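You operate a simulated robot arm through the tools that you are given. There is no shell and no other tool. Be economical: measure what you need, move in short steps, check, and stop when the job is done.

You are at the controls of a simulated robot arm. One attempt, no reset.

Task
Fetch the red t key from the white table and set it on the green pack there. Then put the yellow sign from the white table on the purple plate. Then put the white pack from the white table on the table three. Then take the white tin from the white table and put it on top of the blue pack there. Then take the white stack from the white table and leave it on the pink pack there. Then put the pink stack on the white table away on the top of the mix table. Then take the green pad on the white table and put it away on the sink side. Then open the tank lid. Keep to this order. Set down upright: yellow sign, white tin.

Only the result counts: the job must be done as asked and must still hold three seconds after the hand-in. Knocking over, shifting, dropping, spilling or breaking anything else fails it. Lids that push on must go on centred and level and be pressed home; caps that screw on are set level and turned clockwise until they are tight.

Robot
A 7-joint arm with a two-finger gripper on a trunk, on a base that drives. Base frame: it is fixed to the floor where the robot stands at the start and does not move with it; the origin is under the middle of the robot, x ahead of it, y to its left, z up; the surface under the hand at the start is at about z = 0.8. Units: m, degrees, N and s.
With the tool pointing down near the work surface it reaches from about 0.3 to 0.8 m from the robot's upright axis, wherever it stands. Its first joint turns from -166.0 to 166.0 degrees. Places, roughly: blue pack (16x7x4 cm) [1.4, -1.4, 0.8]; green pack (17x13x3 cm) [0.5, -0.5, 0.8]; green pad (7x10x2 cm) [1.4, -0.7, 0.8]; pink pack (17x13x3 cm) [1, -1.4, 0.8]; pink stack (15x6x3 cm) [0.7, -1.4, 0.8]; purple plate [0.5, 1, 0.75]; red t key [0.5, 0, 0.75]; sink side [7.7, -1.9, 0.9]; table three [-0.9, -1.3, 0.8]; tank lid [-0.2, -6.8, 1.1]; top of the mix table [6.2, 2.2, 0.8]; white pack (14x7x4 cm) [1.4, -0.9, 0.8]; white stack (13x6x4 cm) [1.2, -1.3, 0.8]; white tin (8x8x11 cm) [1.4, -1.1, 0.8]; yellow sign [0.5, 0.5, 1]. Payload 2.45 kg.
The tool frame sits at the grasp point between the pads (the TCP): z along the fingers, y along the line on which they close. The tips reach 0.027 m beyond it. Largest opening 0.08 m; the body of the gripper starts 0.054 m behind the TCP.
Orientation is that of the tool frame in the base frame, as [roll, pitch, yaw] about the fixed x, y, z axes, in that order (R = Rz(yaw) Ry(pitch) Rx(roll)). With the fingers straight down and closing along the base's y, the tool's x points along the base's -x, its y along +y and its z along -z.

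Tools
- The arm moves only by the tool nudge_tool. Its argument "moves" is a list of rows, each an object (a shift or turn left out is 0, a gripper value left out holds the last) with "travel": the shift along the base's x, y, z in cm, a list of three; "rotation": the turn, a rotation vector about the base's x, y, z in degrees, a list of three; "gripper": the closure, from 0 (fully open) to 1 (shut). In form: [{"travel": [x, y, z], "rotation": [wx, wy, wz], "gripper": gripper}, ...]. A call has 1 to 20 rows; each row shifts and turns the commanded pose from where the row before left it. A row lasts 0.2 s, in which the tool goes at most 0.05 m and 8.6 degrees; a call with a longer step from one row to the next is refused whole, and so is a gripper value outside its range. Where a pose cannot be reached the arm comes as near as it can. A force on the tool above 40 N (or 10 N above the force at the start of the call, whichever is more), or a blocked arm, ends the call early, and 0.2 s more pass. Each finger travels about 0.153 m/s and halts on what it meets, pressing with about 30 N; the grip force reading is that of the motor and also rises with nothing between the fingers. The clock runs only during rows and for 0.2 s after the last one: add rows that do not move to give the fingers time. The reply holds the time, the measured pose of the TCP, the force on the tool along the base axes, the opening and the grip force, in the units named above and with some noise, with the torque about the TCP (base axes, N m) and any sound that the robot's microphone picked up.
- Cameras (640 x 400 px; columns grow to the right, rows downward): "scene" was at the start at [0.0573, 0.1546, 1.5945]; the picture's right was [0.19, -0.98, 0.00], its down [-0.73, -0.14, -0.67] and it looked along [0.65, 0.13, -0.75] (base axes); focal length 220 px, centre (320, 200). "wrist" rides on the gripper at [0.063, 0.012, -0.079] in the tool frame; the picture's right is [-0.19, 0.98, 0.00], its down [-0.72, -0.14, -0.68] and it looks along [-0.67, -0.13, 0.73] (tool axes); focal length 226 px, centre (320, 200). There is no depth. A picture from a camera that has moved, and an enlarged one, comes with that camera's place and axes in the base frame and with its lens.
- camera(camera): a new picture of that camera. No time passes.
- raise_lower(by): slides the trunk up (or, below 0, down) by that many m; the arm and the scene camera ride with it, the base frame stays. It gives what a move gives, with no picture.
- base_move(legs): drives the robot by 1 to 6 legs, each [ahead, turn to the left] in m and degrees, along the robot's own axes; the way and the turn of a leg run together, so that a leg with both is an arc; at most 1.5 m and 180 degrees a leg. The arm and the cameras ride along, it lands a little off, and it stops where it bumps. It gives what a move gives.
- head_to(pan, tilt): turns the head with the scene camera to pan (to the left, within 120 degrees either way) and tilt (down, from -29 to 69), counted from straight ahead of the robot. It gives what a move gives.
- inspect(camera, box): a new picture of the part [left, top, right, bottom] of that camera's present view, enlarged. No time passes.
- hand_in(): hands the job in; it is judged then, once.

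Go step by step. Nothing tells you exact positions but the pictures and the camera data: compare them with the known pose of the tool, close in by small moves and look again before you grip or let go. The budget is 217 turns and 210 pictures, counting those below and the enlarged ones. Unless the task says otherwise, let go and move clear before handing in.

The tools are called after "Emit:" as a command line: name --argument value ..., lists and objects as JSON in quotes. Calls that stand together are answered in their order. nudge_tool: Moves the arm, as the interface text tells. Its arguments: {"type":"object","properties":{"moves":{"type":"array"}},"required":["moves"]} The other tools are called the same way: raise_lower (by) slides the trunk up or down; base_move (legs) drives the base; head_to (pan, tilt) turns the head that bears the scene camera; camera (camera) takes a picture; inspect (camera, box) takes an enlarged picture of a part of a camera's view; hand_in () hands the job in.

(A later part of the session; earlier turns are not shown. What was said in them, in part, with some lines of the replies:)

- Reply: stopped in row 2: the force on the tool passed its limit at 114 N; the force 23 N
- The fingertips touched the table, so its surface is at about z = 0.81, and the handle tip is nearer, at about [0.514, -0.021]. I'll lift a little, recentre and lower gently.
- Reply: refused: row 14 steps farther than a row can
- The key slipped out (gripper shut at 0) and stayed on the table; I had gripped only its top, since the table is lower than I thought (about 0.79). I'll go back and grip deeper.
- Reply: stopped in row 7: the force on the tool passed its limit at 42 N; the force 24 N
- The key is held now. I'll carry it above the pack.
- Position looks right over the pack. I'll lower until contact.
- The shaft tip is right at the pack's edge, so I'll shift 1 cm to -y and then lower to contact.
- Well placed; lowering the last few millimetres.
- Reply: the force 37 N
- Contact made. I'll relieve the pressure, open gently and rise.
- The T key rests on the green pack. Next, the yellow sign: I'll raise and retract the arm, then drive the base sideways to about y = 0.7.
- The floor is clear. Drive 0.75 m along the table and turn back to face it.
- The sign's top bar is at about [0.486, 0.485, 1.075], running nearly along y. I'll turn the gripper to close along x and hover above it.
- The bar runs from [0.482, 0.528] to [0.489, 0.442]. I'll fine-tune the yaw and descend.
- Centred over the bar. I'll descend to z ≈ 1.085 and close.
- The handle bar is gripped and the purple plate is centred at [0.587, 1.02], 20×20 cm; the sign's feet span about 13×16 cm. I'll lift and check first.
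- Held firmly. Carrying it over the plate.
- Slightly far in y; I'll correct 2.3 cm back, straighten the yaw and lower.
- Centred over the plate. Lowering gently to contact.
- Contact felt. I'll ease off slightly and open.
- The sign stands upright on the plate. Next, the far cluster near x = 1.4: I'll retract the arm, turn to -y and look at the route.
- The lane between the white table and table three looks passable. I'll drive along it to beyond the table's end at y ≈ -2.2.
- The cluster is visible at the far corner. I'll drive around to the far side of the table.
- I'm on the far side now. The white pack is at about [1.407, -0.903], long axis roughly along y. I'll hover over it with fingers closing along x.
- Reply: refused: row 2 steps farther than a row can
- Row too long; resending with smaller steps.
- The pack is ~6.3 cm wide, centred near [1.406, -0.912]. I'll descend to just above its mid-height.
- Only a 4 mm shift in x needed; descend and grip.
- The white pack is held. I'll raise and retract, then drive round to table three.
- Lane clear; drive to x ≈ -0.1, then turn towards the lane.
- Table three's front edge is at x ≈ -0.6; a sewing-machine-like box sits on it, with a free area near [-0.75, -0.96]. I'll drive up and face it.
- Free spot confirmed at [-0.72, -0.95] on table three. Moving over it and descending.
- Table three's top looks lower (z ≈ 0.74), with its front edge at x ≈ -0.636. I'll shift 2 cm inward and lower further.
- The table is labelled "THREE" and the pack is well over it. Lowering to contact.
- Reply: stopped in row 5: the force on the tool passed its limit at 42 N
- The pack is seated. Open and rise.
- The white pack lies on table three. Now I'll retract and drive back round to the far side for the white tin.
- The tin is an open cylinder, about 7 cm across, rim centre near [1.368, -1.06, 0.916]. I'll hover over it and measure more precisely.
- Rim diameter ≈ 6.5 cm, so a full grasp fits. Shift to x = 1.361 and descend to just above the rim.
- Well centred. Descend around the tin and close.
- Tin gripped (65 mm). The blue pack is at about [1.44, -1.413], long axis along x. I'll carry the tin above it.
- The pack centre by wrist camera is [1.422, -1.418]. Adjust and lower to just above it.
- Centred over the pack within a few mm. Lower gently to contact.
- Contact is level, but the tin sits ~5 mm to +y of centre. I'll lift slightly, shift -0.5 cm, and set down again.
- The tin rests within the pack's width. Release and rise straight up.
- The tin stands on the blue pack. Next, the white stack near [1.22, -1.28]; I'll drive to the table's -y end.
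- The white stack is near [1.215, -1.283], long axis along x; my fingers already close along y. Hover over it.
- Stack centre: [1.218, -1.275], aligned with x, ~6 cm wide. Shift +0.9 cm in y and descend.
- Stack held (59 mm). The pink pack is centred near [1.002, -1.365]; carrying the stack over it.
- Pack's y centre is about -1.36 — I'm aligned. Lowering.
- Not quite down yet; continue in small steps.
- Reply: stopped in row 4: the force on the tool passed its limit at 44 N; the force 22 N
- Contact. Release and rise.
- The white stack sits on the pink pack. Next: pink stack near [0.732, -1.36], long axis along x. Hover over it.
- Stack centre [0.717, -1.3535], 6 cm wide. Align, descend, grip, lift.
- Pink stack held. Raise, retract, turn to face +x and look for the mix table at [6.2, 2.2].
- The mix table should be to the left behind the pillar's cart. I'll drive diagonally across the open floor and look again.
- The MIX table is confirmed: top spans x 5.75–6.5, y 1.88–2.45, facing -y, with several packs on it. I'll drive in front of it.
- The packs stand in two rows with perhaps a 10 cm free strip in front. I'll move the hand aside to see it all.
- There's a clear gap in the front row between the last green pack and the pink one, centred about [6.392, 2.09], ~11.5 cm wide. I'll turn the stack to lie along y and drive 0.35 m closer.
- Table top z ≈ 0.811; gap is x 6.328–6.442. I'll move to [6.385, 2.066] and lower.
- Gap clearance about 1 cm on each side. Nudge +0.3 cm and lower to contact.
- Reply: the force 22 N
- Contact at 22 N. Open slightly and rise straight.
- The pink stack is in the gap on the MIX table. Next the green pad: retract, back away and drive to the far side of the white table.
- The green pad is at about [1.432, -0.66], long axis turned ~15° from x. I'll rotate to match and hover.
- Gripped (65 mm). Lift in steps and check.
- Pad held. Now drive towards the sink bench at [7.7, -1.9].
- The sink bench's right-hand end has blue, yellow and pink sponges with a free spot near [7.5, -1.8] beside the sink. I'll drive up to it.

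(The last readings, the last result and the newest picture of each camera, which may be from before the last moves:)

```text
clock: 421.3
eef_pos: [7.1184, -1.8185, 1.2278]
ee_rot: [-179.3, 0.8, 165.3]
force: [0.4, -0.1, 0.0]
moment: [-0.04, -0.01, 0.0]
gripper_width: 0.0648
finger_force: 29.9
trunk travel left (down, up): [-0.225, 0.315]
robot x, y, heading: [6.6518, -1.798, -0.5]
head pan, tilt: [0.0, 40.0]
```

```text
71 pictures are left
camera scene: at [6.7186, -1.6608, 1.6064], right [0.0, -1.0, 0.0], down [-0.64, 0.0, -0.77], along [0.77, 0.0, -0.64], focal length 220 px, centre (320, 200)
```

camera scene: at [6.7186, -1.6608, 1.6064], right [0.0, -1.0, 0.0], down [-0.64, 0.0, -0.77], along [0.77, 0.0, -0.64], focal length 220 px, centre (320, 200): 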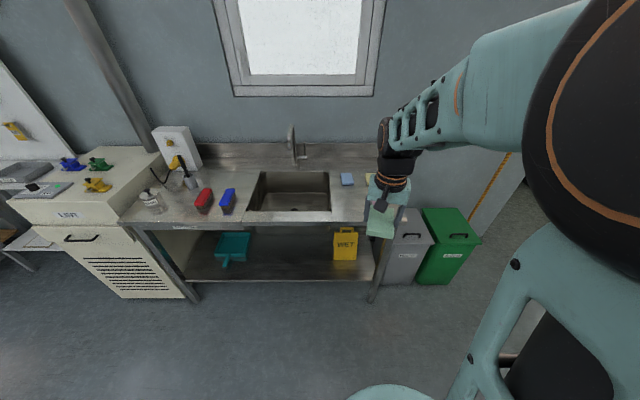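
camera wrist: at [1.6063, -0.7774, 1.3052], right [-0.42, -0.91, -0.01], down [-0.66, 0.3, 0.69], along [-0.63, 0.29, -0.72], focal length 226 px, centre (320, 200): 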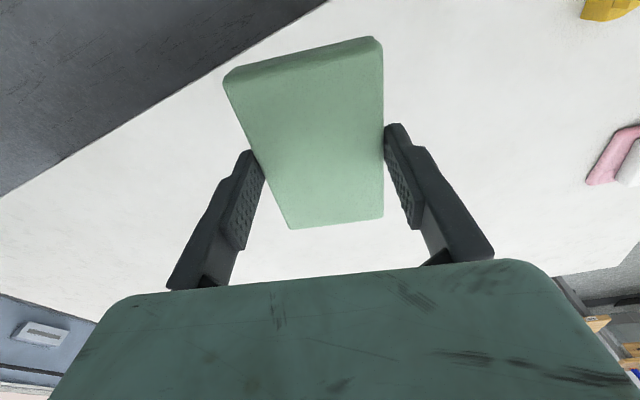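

Emit:
base_move --legs '[[0.27, 0]]'

Emit:
nudge_tool --moves '[{"travel": [-2, -4, 0]}, {"travel": [-2, -4, 0]}, {"travel": [-2, -4, 0]}, {"travel": [-2, -4, 0]}, {"travel": [-2, -4, 0]}, {"travel": [-2, -4, 0]}, {"travel": [0, 0, 0]}]'

Emit:
camera --camera "scene"

Emit:
inspect --camera "scene" --box '[290, 150, 440, 270]'

```text
clock: 423.2
eef_pos: [7.3868, -1.8196, 1.2264]
ee_rot: [-179.3, 0.7, 165.2]
force: [0.5, 0.5, -0.2]
moment: [0.0, 0.02, -0.01]
gripper_width: 0.0645
finger_force: 30.1
trunk travel left (down, up): [-0.225, 0.315]
robot x, y, heading: [6.9213, -1.7993, -0.4]
head pan, tilt: [0.0, 40.0]
```

```text
clock: 424.8
eef_pos: [7.2665, -2.0599, 1.2269]
ee_rot: [-179.3, 0.9, 165.4]
force: [-0.9, -0.4, -0.8]
moment: [0.03, 0.01, 0.02]
gripper_width: 0.0647
finger_force: 30.3
trunk travel left (down, up): [-0.225, 0.315]
robot x, y, heading: [6.9244, -1.7999, -0.3]
head pan, tilt: [0.0, 40.0]
```

```text
70 pictures are left
camera scene: at [6.9875, -1.6621, 1.6064], right [0.0, -1.0, 0.0], down [-0.64, 0.0, -0.77], along [0.77, 0.0, -0.64], focal length 220 px, centre (320, 200)
```

scene: 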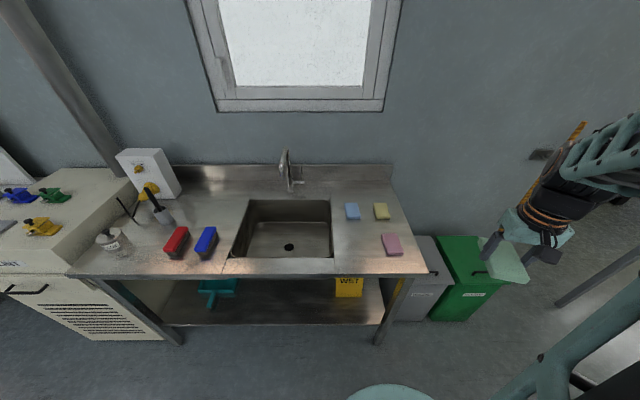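

```text
3.33 times, centred on (365, 210) of scene
camera zoom: at [6.9875, -1.6621, 1.6064], right [0.0, -1.0, 0.0], down [-0.64, 0.0, -0.77], along [0.77, 0.0, -0.64], focal length 732 px, centre (170, 167)
```

zoom: 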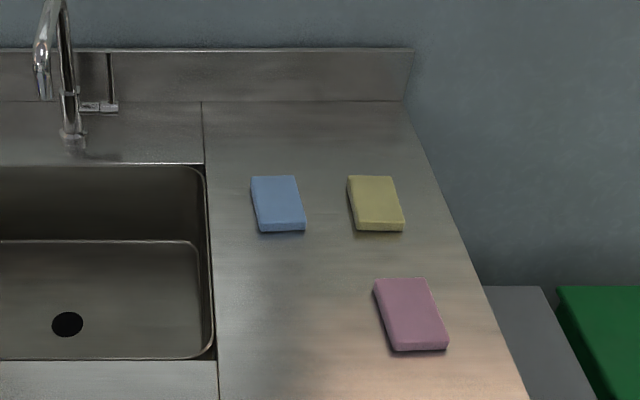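

The free slot centre is about [7.57, -1.815], counter z ≈ 0.886. Move over it, aligning the pad with x, and lower.

Emit:
nudge_tool --moves '[{"travel": [3, 2.5, 0], "rotation": [0, 0, 5]}, {"travel": [3.8, 3.1, 0], "rotation": [0, 0, 5]}, {"travel": [3.8, 3.1, 0], "rotation": [0, 0, 4.6]}, {"travel": [3.8, 3.1, 0]}, {"travel": [3.8, 3.1, 0]}, {"travel": [3.8, 3.1, 0]}, {"travel": [3.8, 3.1, 0]}, {"travel": [3.6, 2.5, 0]}, {"travel": [1, 0.9, -2]}, {"travel": [0, 0, -4.5]}, {"travel": [0, 0, -4.5]}, {"travel": [0, 0, -4.5]}, {"travel": [0, 0, -4.5]}, {"travel": [0, 0, 0]}]'

Emit:
camera --camera "wrist"

Emit:
inspect --camera "scene" --box '[290, 150, 440, 270]'

```text
clock: 427.8
eef_pos: [7.5724, -1.8148, 1.0255]
ee_rot: [-179.2, 0.8, 179.8]
force: [0.0, -0.8, -0.2]
moment: [-0.01, -0.01, 0.03]
gripper_width: 0.0648
finger_force: 30.1
trunk travel left (down, up): [-0.225, 0.315]
robot x, y, heading: [6.9242, -1.8032, -0.3]
head pan, tilt: [0.0, 40.0]
```

```text
68 pictures are left
camera wrist: at [7.506, -1.8002, 1.1043], right [0.2, 0.98, -0.01], down [0.71, -0.13, 0.69], along [0.68, -0.14, -0.72], focal length 226 px, centre (320, 200)
```

wrist: 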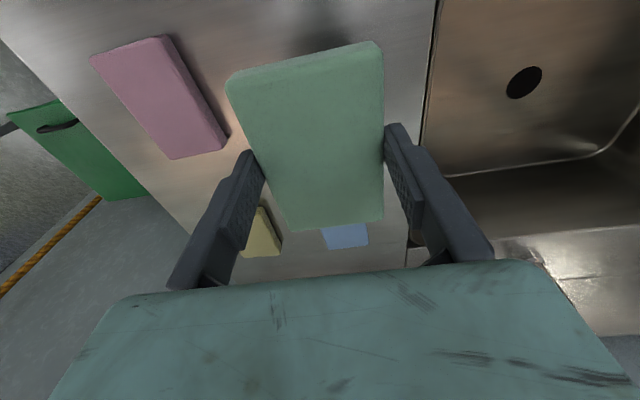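

```text
3.33 times, centred on (365, 210) of scene
camera zoom: at [6.9877, -1.662, 1.6064], right [0.0, -1.0, 0.0], down [-0.64, 0.0, -0.77], along [0.77, 0.0, -0.64], focal length 732 px, centre (170, 167)
```

zoom: 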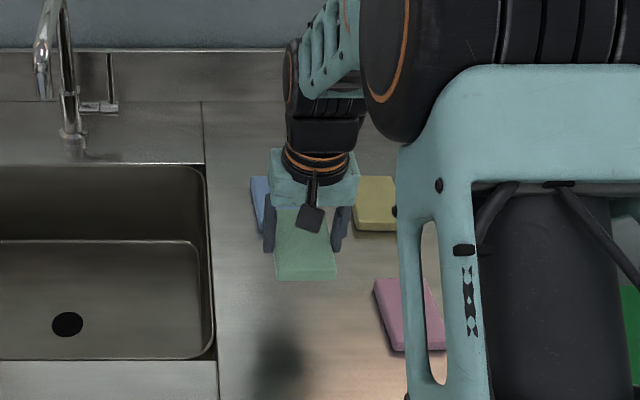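

Emit:
nudge_tool --moves '[{"travel": [0, 0, -4]}, {"travel": [0, 0, -3.5]}, {"travel": [0, 0, -1]}, {"travel": [0, 0, -0.5]}, {"travel": [0, 0, -0.4]}, {"travel": [0, 0, -0.4]}, {"travel": [0, 0, 0]}]'

Emit:
camera --camera "wrist"

```text
clock: 429.4
eef_pos: [7.5686, -1.815, 0.9288]
ee_rot: [-179.2, 0.8, 179.8]
force: [0.3, -0.5, -0.9]
moment: [0.01, -0.03, 0.01]
gripper_width: 0.0646
finger_force: 30.0
trunk travel left (down, up): [-0.225, 0.315]
robot x, y, heading: [6.9205, -1.796, -0.2]
head pan, tilt: [0.0, 40.0]
```

```text
66 pictures are left
camera wrist: at [7.5045, -1.8003, 1.007], right [0.2, 0.98, -0.01], down [0.71, -0.13, 0.69], along [0.68, -0.14, -0.72], focal length 226 px, centre (320, 200)
```

wrist: 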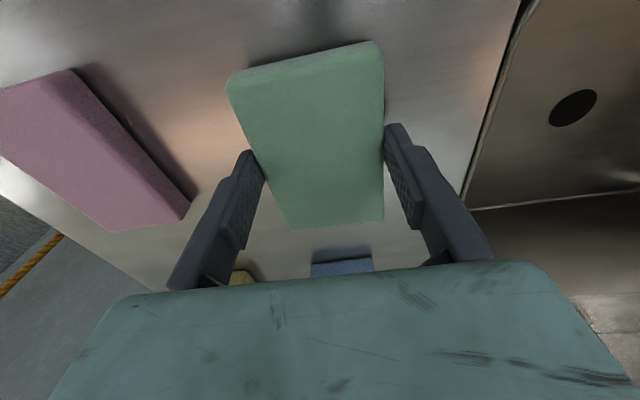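

Emit:
nudge_tool --moves '[{"travel": [0, 0, -0.3]}, {"travel": [0, 0, -0.3]}, {"travel": [0, 0, -0.3]}, {"travel": [0, 0, -0.2]}, {"travel": [0, 0, -0.2]}, {"travel": [0, 0, -0.2]}, {"travel": [0, 0, 0]}]'

Emit:
camera --camera "wrist"

```text
clock: 430.9
eef_pos: [7.5712, -1.8137, 0.918]
ee_rot: [-179.3, 1.2, 179.8]
force: [-4.4, 0.1, 16.7]
moment: [0.39, 0.53, 0.12]
gripper_width: 0.0648
finger_force: 30.0
trunk travel left (down, up): [-0.225, 0.315]
robot x, y, heading: [6.9213, -1.8009, -0.3]
head pan, tilt: [0.0, 40.0]
stopped in row 7: the force on the tool passed its limit at 42 N (the readings are from after the stop); the commanded pose is now the measured one
```

```text
65 pictures are left
camera wrist: at [7.5054, -1.7999, 0.9967], right [0.19, 0.98, -0.01], down [0.7, -0.13, 0.7], along [0.68, -0.14, -0.72], focal length 226 px, centre (320, 200)
```

wrist: 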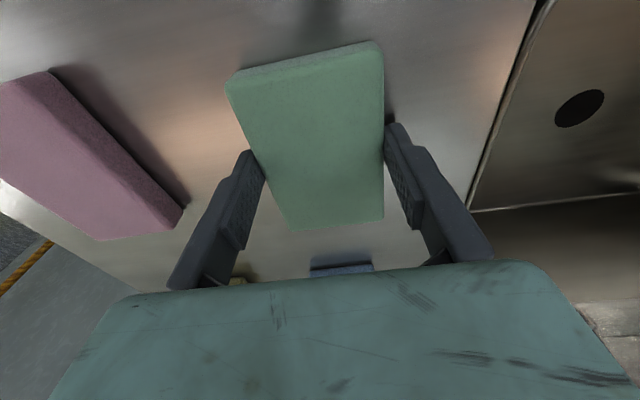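

Contact with the counter. Release and rise.

Emit:
nudge_tool --moves '[{"travel": [0, 0, 0.1]}, {"gripper": 0}, {"gripper": 0}, {"travel": [0, 0, 1]}, {"travel": [0, 0, 3]}, {"travel": [0, 0, 4.5]}, {"travel": [0, 0, 4.8]}, {"travel": [0, 0, 4.8]}, {"travel": [0, 0, 4.8]}, {"travel": [0, 0, 4.8]}, {"travel": [-4, 0, 2.5]}, {"travel": [-4.8, 0, 0]}, {"travel": [-4.8, 0, 0]}, {"travel": [-4, 0, 0]}, {"travel": [0, 0, 0]}]'

Emit:
inspect --camera "scene" --box '[290, 150, 440, 270]'

```text
clock: 434.1
eef_pos: [7.3975, -1.8135, 1.2197]
ee_rot: [-179.4, 1.1, 180.0]
force: [-0.2, -0.2, 0.2]
moment: [0.01, -0.02, 0.04]
gripper_width: 0.0801
finger_force: 0.1
trunk travel left (down, up): [-0.225, 0.315]
robot x, y, heading: [6.9247, -1.8031, -0.5]
head pan, tilt: [0.0, 40.0]
```

```text
3.33 times, centred on (365, 210) of scene
camera zoom: at [6.9878, -1.662, 1.6063], right [0.0, -1.0, 0.0], down [-0.64, 0.0, -0.77], along [0.77, 0.0, -0.64], focal length 732 px, centre (170, 167)
```

zoom: 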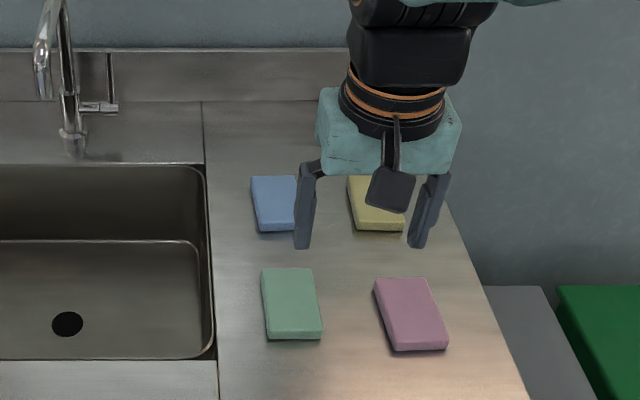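

All four sponges now sit neatly by the sink. Last: the tank lid at [-0.2, -6.8, 1.1]. I'll turn back, drive west and look in that direction.

Emit:
base_move --legs '[[0, 90], [0, 86], [1.5, 0], [1.5, 0], [0.6, 0], [0, 50]]'

Emit:
head_to --pan 0 --tilt 15

Emit:
camera --camera "scene"

```text
clock: 461.6
eef_pos: [2.9757, -1.8611, 1.2189]
ee_rot: [-179.3, 1.1, 44.7]
force: [0.3, 0.1, 1.4]
moment: [0.02, 0.0, -0.02]
gripper_width: 0.0798
finger_force: 0.1
trunk travel left (down, up): [-0.225, 0.315]
robot x, y, heading: [3.3186, -1.5334, -135.2]
head pan, tilt: [0.0, 40.0]
```

```text
clock: 462.5
eef_pos: [2.9758, -1.8623, 1.2204]
ee_rot: [-179.3, 1.1, 44.8]
force: [-0.7, 0.2, 1.0]
moment: [-0.01, -0.06, 0.02]
gripper_width: 0.08
finger_force: 0.1
trunk travel left (down, up): [-0.225, 0.315]
robot x, y, heading: [3.3216, -1.5381, -135.3]
head pan, tilt: [0.0, 15.0]
```

```text
63 pictures are left
camera scene: at [3.3663, -1.6869, 1.6458], right [-0.7, 0.71, 0.0], down [0.18, 0.18, -0.97], along [-0.69, -0.68, -0.26], focal length 220 px, centre (320, 200)
```

scene: 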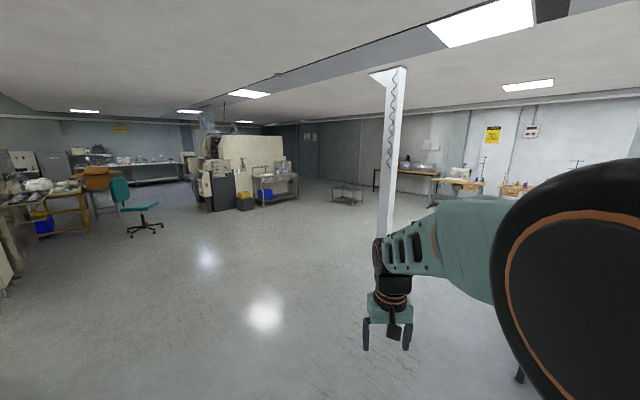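

Emit:
inspect --camera "scene" --box '[180, 120, 380, 220]'

```text
3.20 times, centred on (280, 170) of scene
camera zoom: at [3.3663, -1.6869, 1.6458], right [-0.7, 0.71, 0.0], down [0.18, 0.18, -0.97], along [-0.69, -0.68, -0.26], focal length 702 px, centre (448, 296)
```

zoom: 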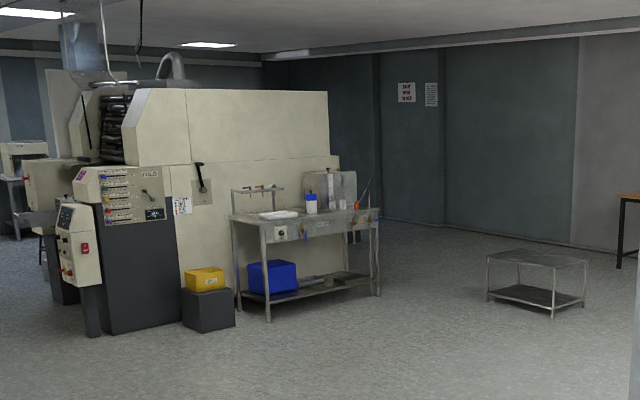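

The tank sits on a steel bench facing +y, front edge around y = -6.45. I'll drive across to [-0.2, -5.4] and face it.

Emit:
base_move --legs '[[0, 3], [1.5, 0], [1.5, 0], [1.5, 0], [0.7, 0], [0, 42]]'

Emit:
head_to --pan 0 --tilt 25

Emit:
camera --camera "scene"

```text
clock: 489.8
eef_pos: [-0.1824, -5.8601, 1.2201]
ee_rot: [-179.3, 1.1, 89.3]
force: [-0.1, 0.8, 0.7]
moment: [0.02, 0.02, -0.01]
gripper_width: 0.0798
finger_force: 0.3
trunk travel left (down, up): [-0.225, 0.315]
robot x, y, heading: [-0.1663, -5.3847, -90.6]
head pan, tilt: [0.0, 15.0]
```

```text
clock: 490.5
eef_pos: [-0.1826, -5.8602, 1.2189]
ee_rot: [-179.3, 1.1, 89.4]
force: [-0.3, -1.0, -0.7]
moment: [-0.03, 0.01, -0.01]
gripper_width: 0.0799
finger_force: 0.0
trunk travel left (down, up): [-0.225, 0.315]
robot x, y, heading: [-0.1644, -5.3839, -90.6]
head pan, tilt: [0.0, 25.0]
```

```text
61 pictures are left
camera scene: at [-0.0259, -5.4593, 1.6297], right [-1.0, 0.01, 0.0], down [0.01, 0.42, -0.91], along [-0.01, -0.91, -0.42], focal length 220 px, centre (320, 200)
```

scene: 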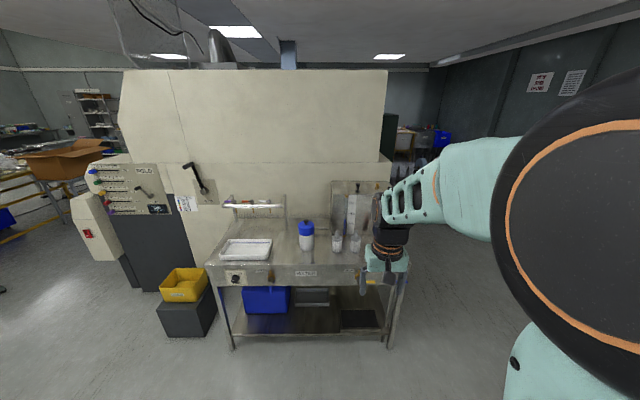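

Emit:
inspect --camera "scene" --box '[200, 160, 420, 300]'

Emit:
inspect --camera "scene" --box '[310, 165, 400, 225]'

```text
2.86 times, centred on (310, 230) of scene
camera zoom: at [-0.0259, -5.4593, 1.6297], right [-1.0, 0.01, 0.0], down [0.01, 0.42, -0.91], along [-0.01, -0.91, -0.42], focal length 627 px, centre (349, 114)
```

zoom: 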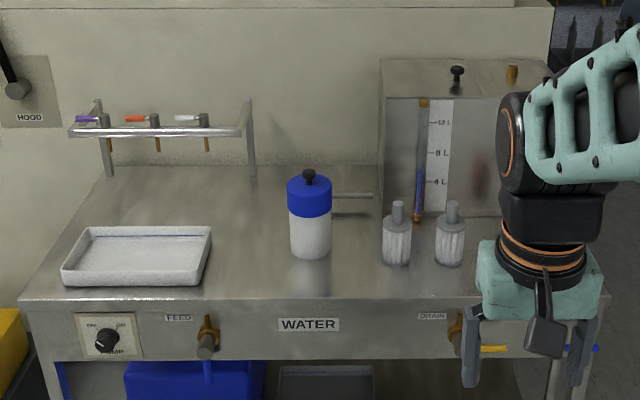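

```text
6.67 times, centred on (355, 195) of scene
camera zoom: at [-0.0259, -5.4593, 1.6297], right [-1.0, 0.01, 0.0], down [0.01, 0.42, -0.91], along [-0.01, -0.91, -0.42], focal length 1464 px, centre (87, 233)
```

zoom: 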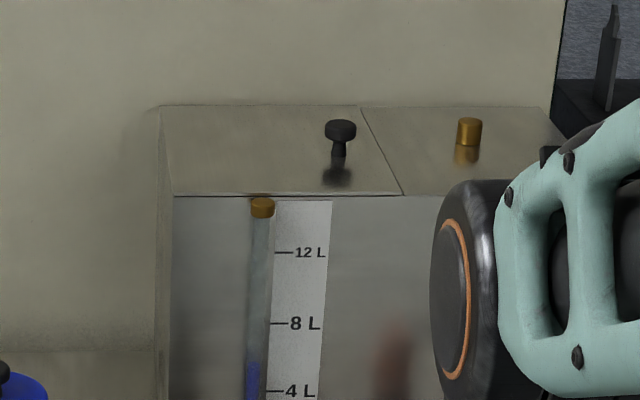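

The tank's lid is the left panel (x -0.12 to -0.33, y -6.69 to -6.92) with a black knob near [-0.284, -6.78], so the hinge seems to be at its +x edge. I'll drive closer for a better look.

Emit:
base_move --legs '[[0.58, 0.6]]'

Emit:
nudge_tool --moves '[{"travel": [-2, 0, 2]}, {"travel": [-4, 0, 2]}, {"travel": [-4, 0, 2]}, {"travel": [-4, 0, 2]}, {"travel": [-4, 0, 0]}, {"travel": [-4, 0, 0]}, {"travel": [0, 0, 0]}]'

Emit:
head_to --pan 0 --tilt 35

Emit:
camera --camera "scene"

```text
clock: 493.8
eef_pos: [-0.1728, -6.4444, 1.2191]
ee_rot: [-179.3, 1.1, 90.5]
force: [0.6, -0.2, 0.0]
moment: [0.03, 0.01, 0.01]
gripper_width: 0.08
finger_force: 0.0
trunk travel left (down, up): [-0.225, 0.315]
robot x, y, heading: [-0.1676, -5.9677, -89.6]
head pan, tilt: [0.0, 25.0]
```

```text
clock: 495.4
eef_pos: [-0.3933, -6.4436, 1.2982]
ee_rot: [-179.4, 1.1, 90.6]
force: [-0.1, -0.6, 0.0]
moment: [-0.01, 0.01, 0.02]
gripper_width: 0.0802
finger_force: 0.0
trunk travel left (down, up): [-0.225, 0.315]
robot x, y, heading: [-0.1657, -5.9681, -89.6]
head pan, tilt: [0.0, 25.0]
```

```text
clock: 496.1
eef_pos: [-0.3931, -6.4431, 1.299]
ee_rot: [-179.5, 1.2, 90.5]
force: [0.8, 0.9, 0.3]
moment: [-0.02, -0.02, -0.01]
gripper_width: 0.0798
finger_force: 0.2
trunk travel left (down, up): [-0.225, 0.315]
robot x, y, heading: [-0.1647, -5.9711, -89.8]
head pan, tilt: [0.0, 35.0]
```

```text
58 pictures are left
camera scene: at [-0.0255, -6.0361, 1.614], right [-1.0, -0.01, 0.0], down [-0.01, 0.57, -0.82], along [0.01, -0.82, -0.57], focal length 220 px, centre (320, 200)
```

scene: 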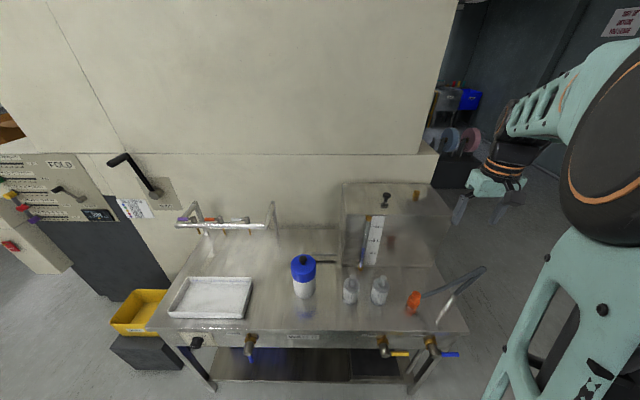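

Emit:
inspect --camera "scene" --box '[330, 170, 470, 270]'

Emit:
camera --camera "wrist"

```text
4.00 times, centred on (400, 220) of scene
camera zoom: at [-0.0255, -6.0361, 1.614], right [-1.0, -0.01, 0.0], down [-0.01, 0.57, -0.82], along [0.01, -0.82, -0.57], focal length 878 px, centre (0, 120)
```

zoom: 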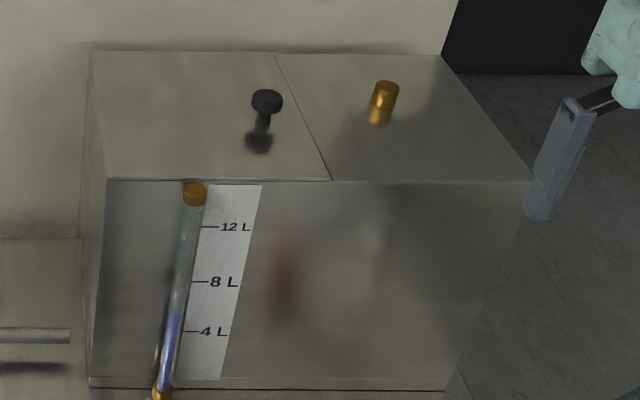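

```text
56 pictures are left
camera wrist: at [-0.3807, -6.3777, 1.3774], right [0.98, -0.18, -0.01], down [-0.13, -0.71, 0.7], along [-0.13, -0.68, -0.72], focal length 226 px, centre (320, 200)
```

wrist: 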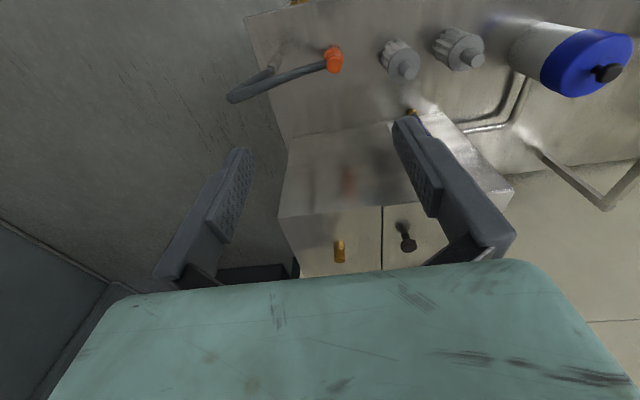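

The knob head is at [-0.284, -6.774, 1.129], lid top at z ≈ 1.107, hinge presumably at x ≈ -0.117. I'll turn the fingers to close along y (parallel to the hinge axis) and hover over the knob.

Emit:
nudge_tool --moves '[{"travel": [1, -2, 0], "rotation": [0, 0, -8.3]}, {"travel": [1, -3, 0], "rotation": [0, 0, -8.3]}, {"travel": [1, -3, 0], "rotation": [0, 0, -8.3]}, {"travel": [1, -3, 0], "rotation": [0, 0, -8.3]}, {"travel": [1, -3, 0], "rotation": [0, 0, -8.3]}, {"travel": [1, -3, 0], "rotation": [0, 0, -8.3]}, {"travel": [1, -3, 0], "rotation": [0, 0, -8.3]}, {"travel": [1, -3, 0], "rotation": [0, 0, -8.3]}, {"travel": [1, -3, 0], "rotation": [0, 0, -8.3]}, {"travel": [1, -3, 0], "rotation": [0, 0, -8.3]}, {"travel": [0.9, -4, 0], "rotation": [0, 0, -7.5]}, {"travel": [0, 0, -4]}, {"travel": [0, 0, 0]}, {"travel": [0, 0, 0]}]'

Emit:
camera --camera "wrist"

Emit:
inspect --camera "scene" --box '[330, 130, 470, 230]'

```text
clock: 499.1
eef_pos: [-0.2685, -6.7173, 1.2423]
ee_rot: [-179.2, 1.0, 0.0]
force: [0.3, 0.3, 0.0]
moment: [0.0, -0.01, -0.03]
gripper_width: 0.0797
finger_force: 0.1
out of reach, approached as far as the arm can: row 10, 11
trunk travel left (down, up): [-0.225, 0.315]
robot x, y, heading: [-0.1649, -5.9685, -89.5]
head pan, tilt: [0.0, 35.0]
```

```text
55 pictures are left
camera wrist: at [-0.2043, -6.7284, 1.3214], right [-0.19, -0.98, -0.01], down [-0.7, 0.13, 0.7], along [-0.68, 0.14, -0.72], focal length 226 px, centre (320, 200)
```

wrist: 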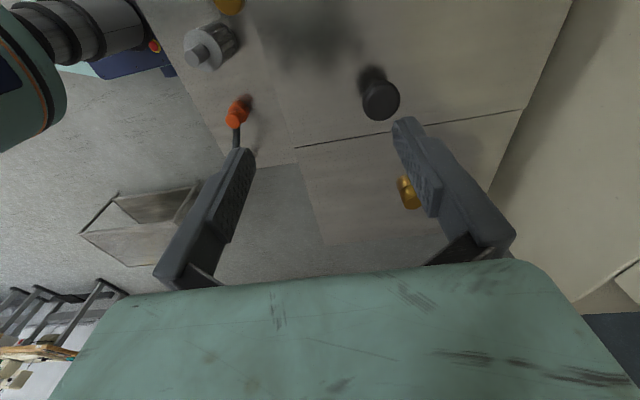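

```text
4.00 times, centred on (400, 180) of scene
camera zoom: at [-0.0255, -6.0365, 1.6139], right [-1.0, -0.01, 0.0], down [-0.01, 0.57, -0.82], along [0.01, -0.82, -0.57], focal length 878 px, centre (0, 280)
```

zoom: 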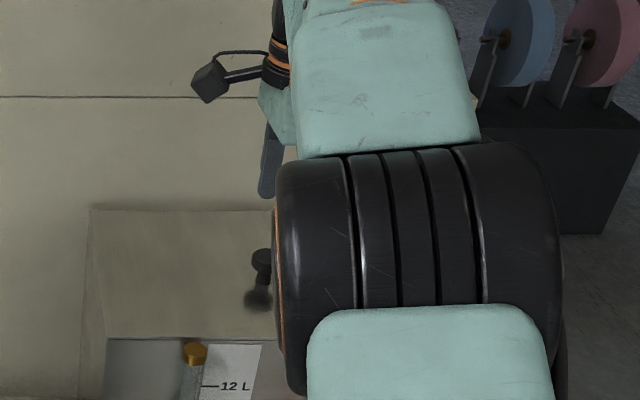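

The knob is just beyond reach from here. I'll pull the hand back a little, move the base 9 cm closer and raise the trunk slightly.

Emit:
nudge_tool --moves '[{"travel": [0, 3, 2]}, {"travel": [0, 3, 1]}, {"travel": [0, 0, 0]}]'

Emit:
base_move --legs '[[0.09, 0]]'

Emit:
raise_lower --by 0.12

Emit:
camera --camera "wrist"

```text
clock: 499.9
eef_pos: [-0.27, -6.657, 1.2737]
ee_rot: [-179.3, 1.1, 0.0]
force: [-0.9, -0.9, 0.9]
moment: [0.02, 0.01, -0.03]
gripper_width: 0.0799
finger_force: 0.0
trunk travel left (down, up): [-0.225, 0.315]
robot x, y, heading: [-0.1703, -5.9665, -89.3]
head pan, tilt: [0.0, 35.0]
```

```text
clock: 501.0
eef_pos: [-0.2684, -6.7479, 1.2724]
ee_rot: [-179.2, 1.2, 0.2]
force: [-0.2, 0.0, 0.5]
moment: [0.03, 0.01, 0.01]
gripper_width: 0.0803
finger_force: 0.1
trunk travel left (down, up): [-0.225, 0.315]
robot x, y, heading: [-0.1655, -6.0577, -89.4]
head pan, tilt: [0.0, 35.0]
```

```text
clock: 502.5
eef_pos: [-0.269, -6.7467, 1.3934]
ee_rot: [-179.3, 1.1, 0.1]
force: [-0.3, 0.2, -0.8]
moment: [-0.01, 0.0, 0.05]
gripper_width: 0.0802
finger_force: 0.0
trunk travel left (down, up): [-0.345, 0.195]
robot x, y, heading: [-0.1669, -6.0585, -89.2]
head pan, tilt: [0.0, 35.0]
```

```text
53 pictures are left
camera wrist: at [-0.2038, -6.7583, 1.4717], right [-0.19, -0.98, -0.01], down [-0.7, 0.13, 0.7], along [-0.68, 0.14, -0.72], focal length 226 px, centre (320, 200)
```

wrist: 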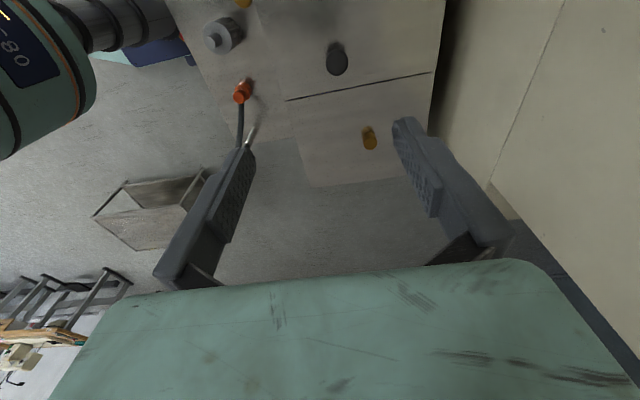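

Emit:
nudge_tool --moves '[{"travel": [-1.4, -2.1, 0]}, {"travel": [0, 0, -4.5]}, {"travel": [0, 0, -4.5]}, {"travel": [0, 0, -4.5]}, {"travel": [0, 0, -4.5]}, {"travel": [0, 0, 0]}]'

Emit:
camera --camera "wrist"

Emit:
head_to --pan -10 --tilt 45

Emit:
camera --camera "scene"

```text
clock: 503.9
eef_pos: [-0.284, -6.7669, 1.2116]
ee_rot: [-179.3, 1.1, 0.1]
force: [0.0, 0.4, -0.6]
moment: [-0.01, -0.03, 0.01]
gripper_width: 0.0802
finger_force: 0.1
trunk travel left (down, up): [-0.345, 0.195]
robot x, y, heading: [-0.1651, -6.0575, -89.2]
head pan, tilt: [0.0, 35.0]
```

```text
52 pictures are left
camera wrist: at [-0.2193, -6.7778, 1.2899], right [-0.19, -0.98, -0.01], down [-0.7, 0.13, 0.7], along [-0.68, 0.14, -0.72], focal length 226 px, centre (320, 200)
```

wrist: 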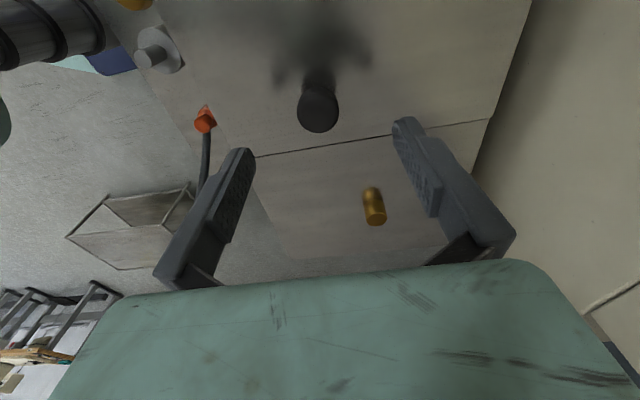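

```text
clock: 504.6
eef_pos: [-0.2838, -6.7651, 1.2118]
ee_rot: [-179.3, 1.0, 0.1]
force: [-0.2, -0.2, 0.5]
moment: [0.03, 0.01, 0.01]
gripper_width: 0.0799
finger_force: 0.1
trunk travel left (down, up): [-0.345, 0.195]
robot x, y, heading: [-0.1646, -6.061, -89.5]
head pan, tilt: [-10.0, 45.0]
```

```text
51 pictures are left
camera scene: at [-0.0386, -6.1171, 1.7191], right [-0.99, 0.16, 0.0], down [0.12, 0.7, -0.71], along [-0.12, -0.7, -0.71], focal length 220 px, centre (320, 200)
```

scene: 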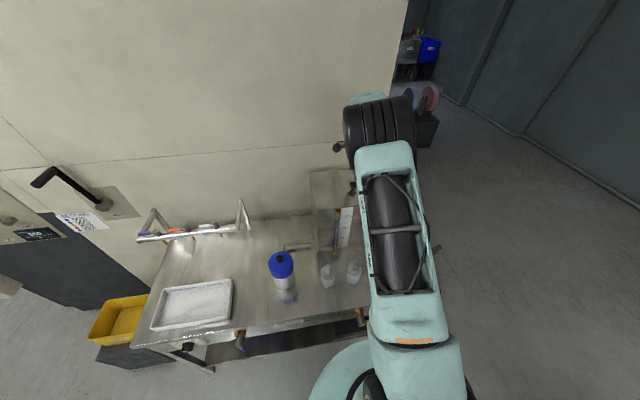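

The knob is centred between the fingers. Descend in steps to just above the lid and close on the knob.

Emit:
nudge_tool --moves '[{"travel": [0.3, 0.1, -2.5]}, {"travel": [0, 0, -2.5]}, {"travel": [0, 0, -1]}, {"travel": [0, 0, -0.5]}, {"travel": [0, 0, -0.4]}, {"travel": [0, 0, 0]}]'

Emit:
camera --camera "wrist"

```text
clock: 506.1
eef_pos: [-0.2795, -6.7659, 1.1454]
ee_rot: [-179.3, 1.2, 0.1]
force: [0.3, -0.5, 1.3]
moment: [-0.07, -0.04, 0.02]
gripper_width: 0.0797
finger_force: 0.0
trunk travel left (down, up): [-0.345, 0.195]
robot x, y, heading: [-0.1648, -6.0579, -89.6]
head pan, tilt: [-10.0, 45.0]
```

```text
50 pictures are left
camera wrist: at [-0.2156, -6.778, 1.2228], right [-0.19, -0.98, -0.01], down [-0.7, 0.13, 0.7], along [-0.68, 0.14, -0.72], focal length 226 px, centre (320, 200)
```

wrist: 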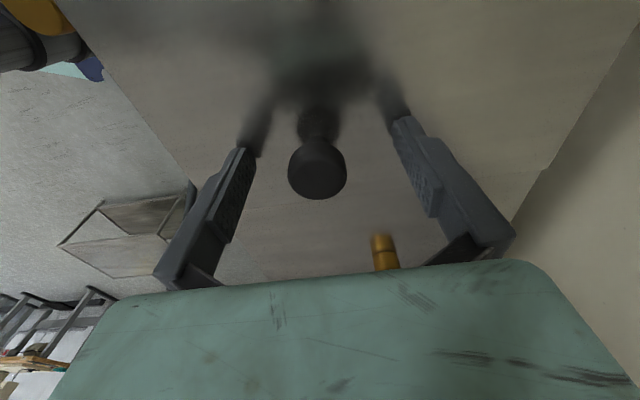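

Emit:
nudge_tool --moves '[{"travel": [0.2, 0, -0.3]}, {"travel": [0, 0, 0]}, {"gripper": 0.5}, {"gripper": 1}, {"gripper": 1}, {"gripper": 1}]'

Emit:
camera --camera "wrist"

```text
clock: 507.4
eef_pos: [-0.2762, -6.7632, 1.1417]
ee_rot: [-179.1, 1.1, 0.0]
force: [6.9, 16.1, -13.8]
moment: [0.22, 0.92, -0.13]
gripper_width: 0.0295
finger_force: 44.8
trunk travel left (down, up): [-0.345, 0.195]
robot x, y, heading: [-0.1633, -6.0548, -89.6]
head pan, tilt: [-10.0, 45.0]
```

```text
49 pictures are left
camera wrist: at [-0.2124, -6.7763, 1.219], right [-0.19, -0.98, -0.01], down [-0.7, 0.13, 0.7], along [-0.68, 0.14, -0.72], focal length 226 px, centre (320, 200)
```

wrist: 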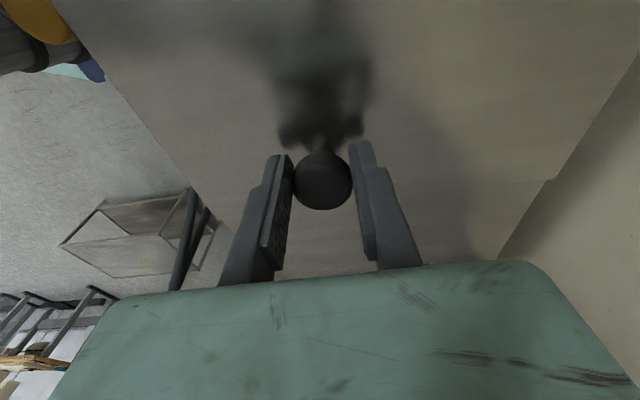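

Knob gripped. First a small test lift along the assumed hinge arc (about 6°).

Emit:
nudge_tool --moves '[{"travel": [0, 0.2, 0.2]}, {"travel": [0.2, 0, 0.6], "rotation": [0, 1.5, 0]}, {"travel": [0.26, 0, 0.8], "rotation": [0, 1.5, 0]}, {"travel": [0, 0, 0]}]'

Emit:
camera --camera "wrist"

Emit:
inspect --camera "scene" --box '[290, 140, 400, 260]'

```text
clock: 508.4
eef_pos: [-0.2728, -6.7639, 1.1592]
ee_rot: [-179.3, 4.2, 0.0]
force: [1.5, 12.1, -11.0]
moment: [0.21, 1.01, -0.09]
gripper_width: 0.0292
finger_force: 44.9
trunk travel left (down, up): [-0.345, 0.195]
robot x, y, heading: [-0.1622, -6.0554, -89.3]
head pan, tilt: [-10.0, 45.0]
```

```text
48 pictures are left
camera wrist: at [-0.2043, -6.776, 1.233], right [-0.19, -0.98, 0.0], down [-0.67, 0.13, 0.73], along [-0.72, 0.14, -0.68], focal length 226 px, centre (320, 200)
```

wrist: 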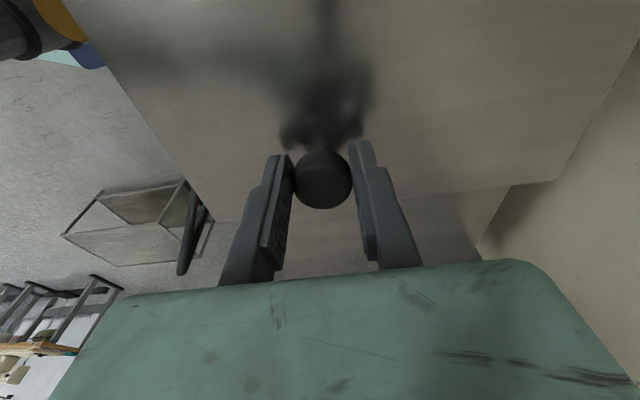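

```text
3.33 times, centred on (345, 200) of scene
camera zoom: at [-0.0384, -6.1165, 1.7191], right [-0.99, 0.16, 0.0], down [0.12, 0.7, -0.71], along [-0.12, -0.7, -0.71], focal length 732 px, centre (237, 200)
```

zoom: 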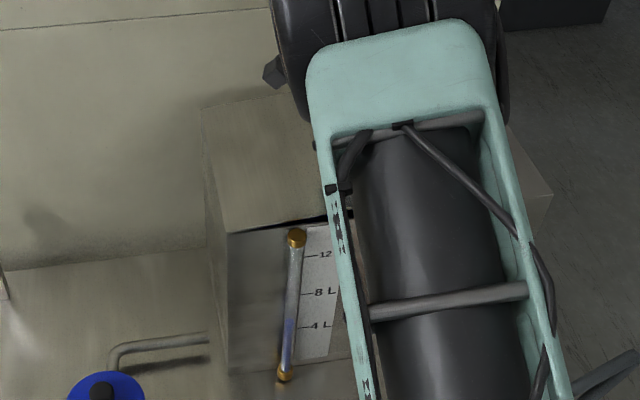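

The lid is lifting at its -x edge, so the hinge is at the +x side as assumed. Continue along the arc to about 30°.

Emit:
nudge_tool --moves '[{"travel": [0.4, 0.2, 1.09], "rotation": [0, 2, 0]}, {"travel": [0.6, 0, 1.31], "rotation": [0, 2.5, 0]}, {"travel": [0.72, 0, 1.26], "rotation": [0, 2.5, 0]}, {"travel": [0.82, 0, 1.19], "rotation": [0, 2.5, 0]}, {"travel": [0.92, 0, 1.11], "rotation": [0, 2.5, 0]}, {"travel": [0, 0, 0]}]'

Emit:
camera --camera "wrist"

Emit:
inspect --camera "scene" --box '[290, 140, 400, 260]'

```text
clock: 509.9
eef_pos: [-0.2378, -6.7635, 1.2181]
ee_rot: [-179.4, 16.3, 0.0]
force: [-15.6, -12.9, 2.1]
moment: [-0.17, 1.07, 0.12]
gripper_width: 0.0292
finger_force: 44.9
trunk travel left (down, up): [-0.345, 0.195]
robot x, y, heading: [-0.165, -6.0586, -89.6]
head pan, tilt: [-10.0, 45.0]
```

```text
46 pictures are left
camera wrist: at [-0.1566, -6.7759, 1.2772], right [-0.19, -0.98, 0.04], down [-0.5, 0.13, 0.86], along [-0.85, 0.14, -0.52], focal length 226 px, centre (320, 200)
```

wrist: 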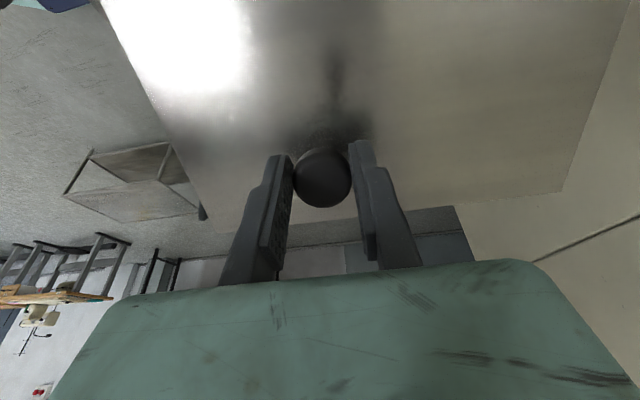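

```text
3.33 times, centred on (345, 200) of scene
camera zoom: at [-0.0409, -6.1193, 1.7193], right [-0.99, 0.16, 0.0], down [0.12, 0.7, -0.71], along [-0.12, -0.7, -0.71], focal length 732 px, centre (237, 200)
```

zoom: 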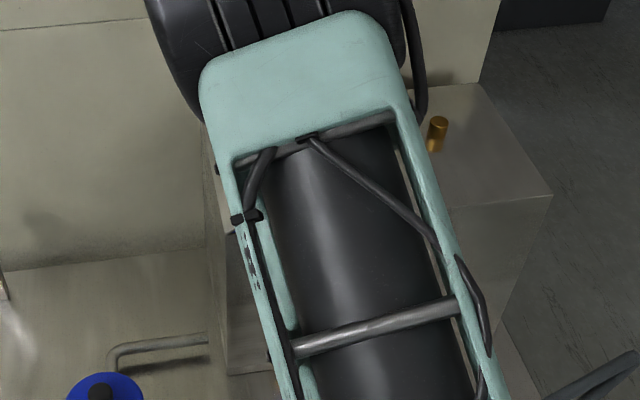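

Moving well. Continue to about 50°, with a small force-relieving correction.

Emit:
nudge_tool --moves '[{"travel": [-0.1, -0.1, 0.1]}, {"travel": [0.9, 0, 1.1], "rotation": [0, 2.5, 0]}, {"travel": [1.05, 0, 0.95], "rotation": [0, 2.5, 0]}, {"travel": [1.15, 0, 0.88], "rotation": [0, 2.5, 0]}, {"travel": [1.25, 0, 0.75], "rotation": [0, 2.5, 0]}, {"travel": [0, 0, 0]}]'

Emit:
camera --camera "wrist"

```text
clock: 511.2
eef_pos: [-0.1956, -6.7639, 1.2546]
ee_rot: [-179.1, 26.1, 0.2]
force: [-1.8, -2.5, -14.9]
moment: [0.04, 0.64, 0.11]
gripper_width: 0.0293
finger_force: 45.1
trunk travel left (down, up): [-0.345, 0.195]
robot x, y, heading: [-0.1619, -6.0577, -89.4]
head pan, tilt: [-10.0, 45.0]
```

```text
44 pictures are left
camera wrist: at [-0.1038, -6.7762, 1.298], right [-0.18, -0.98, 0.07], down [-0.34, 0.13, 0.93], along [-0.92, 0.14, -0.36], focal length 226 px, centre (320, 200)
```

wrist: 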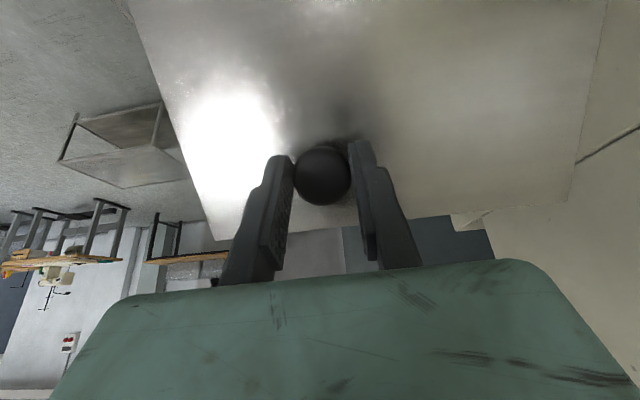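

About 48° open, forces fine. Continue to about 73°.

Emit:
nudge_tool --moves '[{"travel": [1.35, 0, 0.65], "rotation": [0, 3, 0]}, {"travel": [1.4, 0, 0.52], "rotation": [0, 3, 0]}, {"travel": [1.45, 0, 0.4], "rotation": [0, 3, 0]}, {"travel": [1.48, 0, 0.27], "rotation": [0, 3, 0]}, {"travel": [1.5, 0, 0.13], "rotation": [0, 3, 0]}, {"travel": [0, 0, 0]}]'

Emit:
camera --camera "wrist"

```text
clock: 512.6
eef_pos: [-0.1263, -6.763, 1.2754]
ee_rot: [-179.5, 41.2, 0.0]
force: [-9.4, -8.2, 10.3]
moment: [-0.02, 1.3, 0.36]
gripper_width: 0.0295
finger_force: 45.1
trunk travel left (down, up): [-0.345, 0.195]
robot x, y, heading: [-0.1674, -6.0595, -89.7]
head pan, tilt: [-10.0, 45.0]
```

```text
43 pictures are left
camera wrist: at [-0.0269, -6.7761, 1.2939], right [-0.15, -0.98, 0.12], down [-0.09, 0.14, 0.99], along [-0.98, 0.14, -0.11], focal length 226 px, centre (320, 200)
```

wrist: 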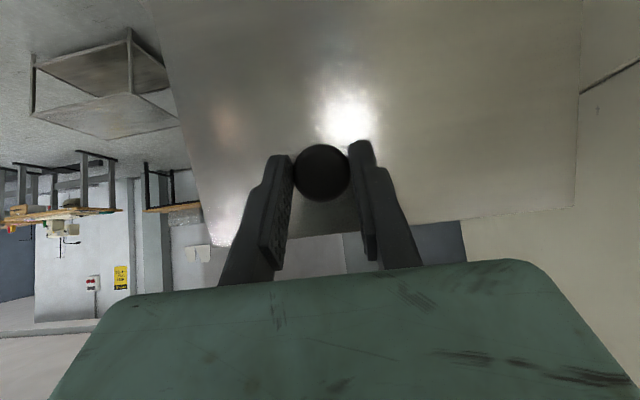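

About 71°. Continue to roughly 92°, tilting the tool with it.

Emit:
nudge_tool --moves '[{"travel": [1.48, 0, 0.0], "rotation": [0, 4, 0]}, {"travel": [1.5, 0, -0.1], "rotation": [0, 4, 0]}, {"travel": [1.48, 0, -0.2], "rotation": [0, 4, 0]}, {"travel": [1.46, 0, -0.32], "rotation": [0, 4, 0]}, {"travel": [0, 0, 0]}]'

Emit:
camera --camera "wrist"

Emit:
inspect --camera "scene" --box '[270, 120, 420, 260]'

```text
clock: 513.9
eef_pos: [-0.0646, -6.7639, 1.2647]
ee_rot: [-178.7, 57.2, 0.4]
force: [-6.1, -6.7, -9.8]
moment: [0.04, 0.56, 0.3]
gripper_width: 0.0277
finger_force: 45.1
trunk travel left (down, up): [-0.345, 0.195]
robot x, y, heading: [-0.1651, -6.0595, -89.6]
head pan, tilt: [-10.0, 45.0]
```

```text
42 pictures are left
camera wrist: at [0.0361, -6.7764, 1.2556], right [-0.11, -0.98, 0.15], down [0.18, 0.13, 0.97], along [-0.98, 0.14, 0.16], focal length 226 px, centre (320, 200)
```

wrist: 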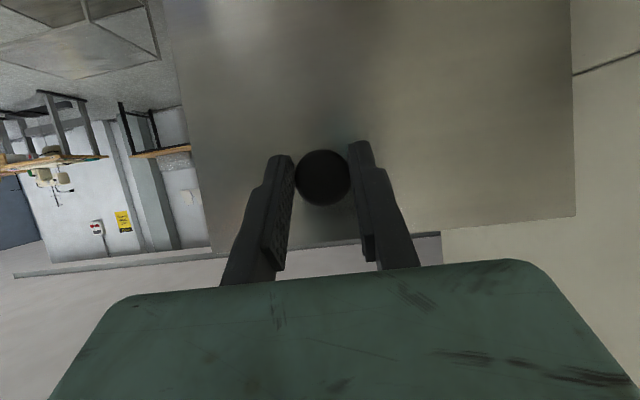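

```text
2.86 times, centred on (345, 190) of scene
camera zoom: at [-0.0395, -6.1195, 1.7189], right [-0.99, 0.16, 0.0], down [0.12, 0.7, -0.71], along [-0.12, -0.7, -0.71], focal length 627 px, centre (249, 229)
```

zoom: 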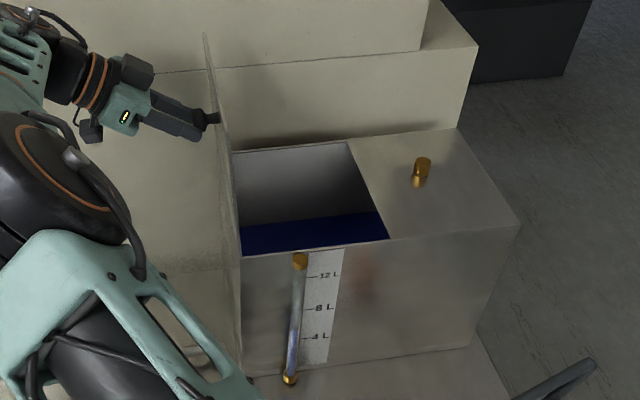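

The tank is open and the lid about vertical. I'll go past vertical until I feel the stop, so it stays open.

Emit:
nudge_tool --moves '[{"travel": [1.42, 0, -0.5], "rotation": [0, 4, 0]}, {"travel": [1.36, 0, -0.62], "rotation": [0, 4, 0]}, {"travel": [1.3, 0, -0.74], "rotation": [0, 4, 0]}, {"travel": [0, 0, 0]}]'

Emit:
inspect --camera "scene" --box '[240, 120, 420, 260]'

```text
clock: 514.9
eef_pos: [-0.0245, -6.7627, 1.2504]
ee_rot: [-179.3, 69.1, 0.2]
force: [-1.1, 1.2, 0.1]
moment: [0.01, -0.01, -0.04]
gripper_width: 0.0002
finger_force: 29.0
trunk travel left (down, up): [-0.345, 0.195]
robot x, y, heading: [-0.1677, -6.0578, -89.6]
head pan, tilt: [-10.0, 45.0]
```

```text
2.86 times, centred on (330, 190) of scene
camera zoom: at [-0.0404, -6.117, 1.7193], right [-0.99, 0.16, 0.0], down [0.12, 0.7, -0.71], along [-0.12, -0.7, -0.71], focal length 627 px, centre (291, 229)
```

zoom: 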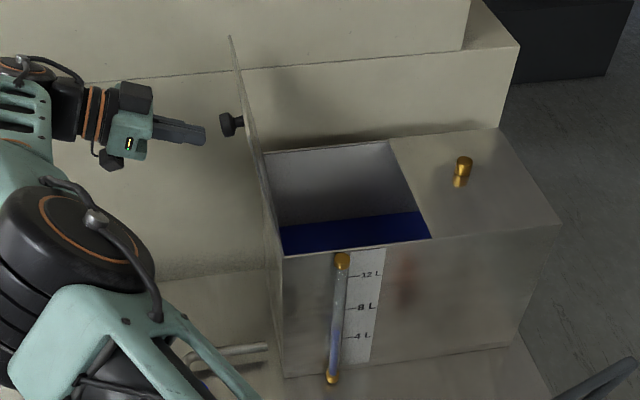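

The fingers slipped off the knob and the lid stays standing, probably at its stop. I'll back the hand away and check that it stays.

Emit:
nudge_tool --moves '[{"travel": [3, 0, 0]}, {"travel": [3, 1, 1]}, {"travel": [0, 3, 1]}, {"travel": [0, 4, 1]}, {"travel": [0, 4, 1]}, {"travel": [0, 0, 0]}, {"travel": [0, 0, 0]}, {"travel": [0, 0, 0]}, {"travel": [0, 0, 0]}, {"travel": [0, 0, 0]}]'

Emit:
camera --camera "scene"

Emit:
inspect --camera "scene" --box '[240, 120, 420, 260]'

```text
clock: 517.0
eef_pos: [0.0364, -6.6463, 1.2883]
ee_rot: [-179.1, 69.1, 0.3]
force: [0.1, 1.1, 0.2]
moment: [0.0, 0.01, -0.02]
gripper_width: 0.0
finger_force: 29.9
trunk travel left (down, up): [-0.345, 0.195]
robot x, y, heading: [-0.1627, -6.0553, -89.3]
head pan, tilt: [-10.0, 45.0]
```

```text
39 pictures are left
camera scene: at [-0.0386, -6.1184, 1.719], right [-0.99, 0.16, 0.0], down [0.12, 0.7, -0.71], along [-0.12, -0.7, -0.71], focal length 220 px, centre (320, 200)
```

scene: 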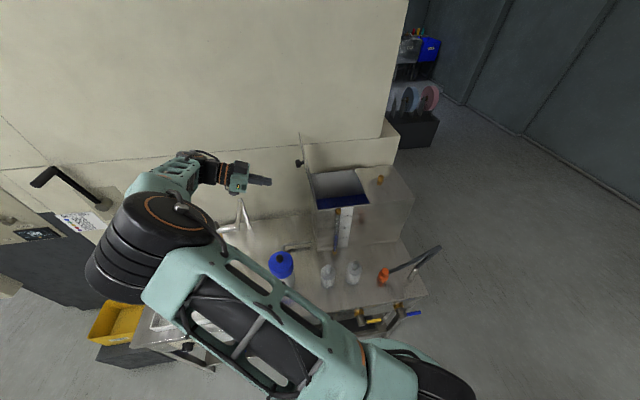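

```text
2.86 times, centred on (330, 190) of scene
camera zoom: at [-0.0386, -6.1184, 1.719], right [-0.99, 0.16, 0.0], down [0.12, 0.7, -0.71], along [-0.12, -0.7, -0.71], focal length 627 px, centre (291, 229)
```

zoom: 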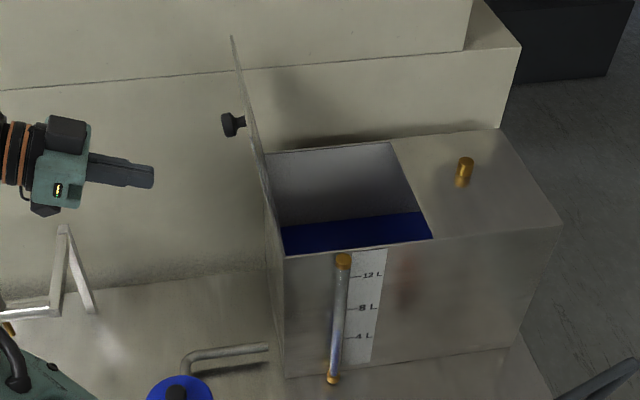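

The lid stands open just past vertical and hasn't moved over two seconds. All eight steps are done and the hand is clear.

Emit:
hand_in

```text
The job is handed in.
```

I did all eight steps in the order you gave and handed the job in. The result of the judging has not come back.

- **Red T key:** on the green pack. It slipped out of the gripper at first and stayed on the table; I re-gripped it and placed it.
- **Yellow sign:** upright on the purple plate.
- **White pack:** on table three.
- **White tin:** upright on the blue pack, which is about as wide as the tin.
- **White stack:** on the pink pack.
- **Pink stack:** on the mix table, in the gap between the green and pink packs.
- **Green pad:** on the sink side, beside the other sponges.
- **Tank lid:** open, just past vertical. The fingers slipped off its knob near the end of the swing, but the lid had not moved about two seconds later. I did not test whether it opens any further.
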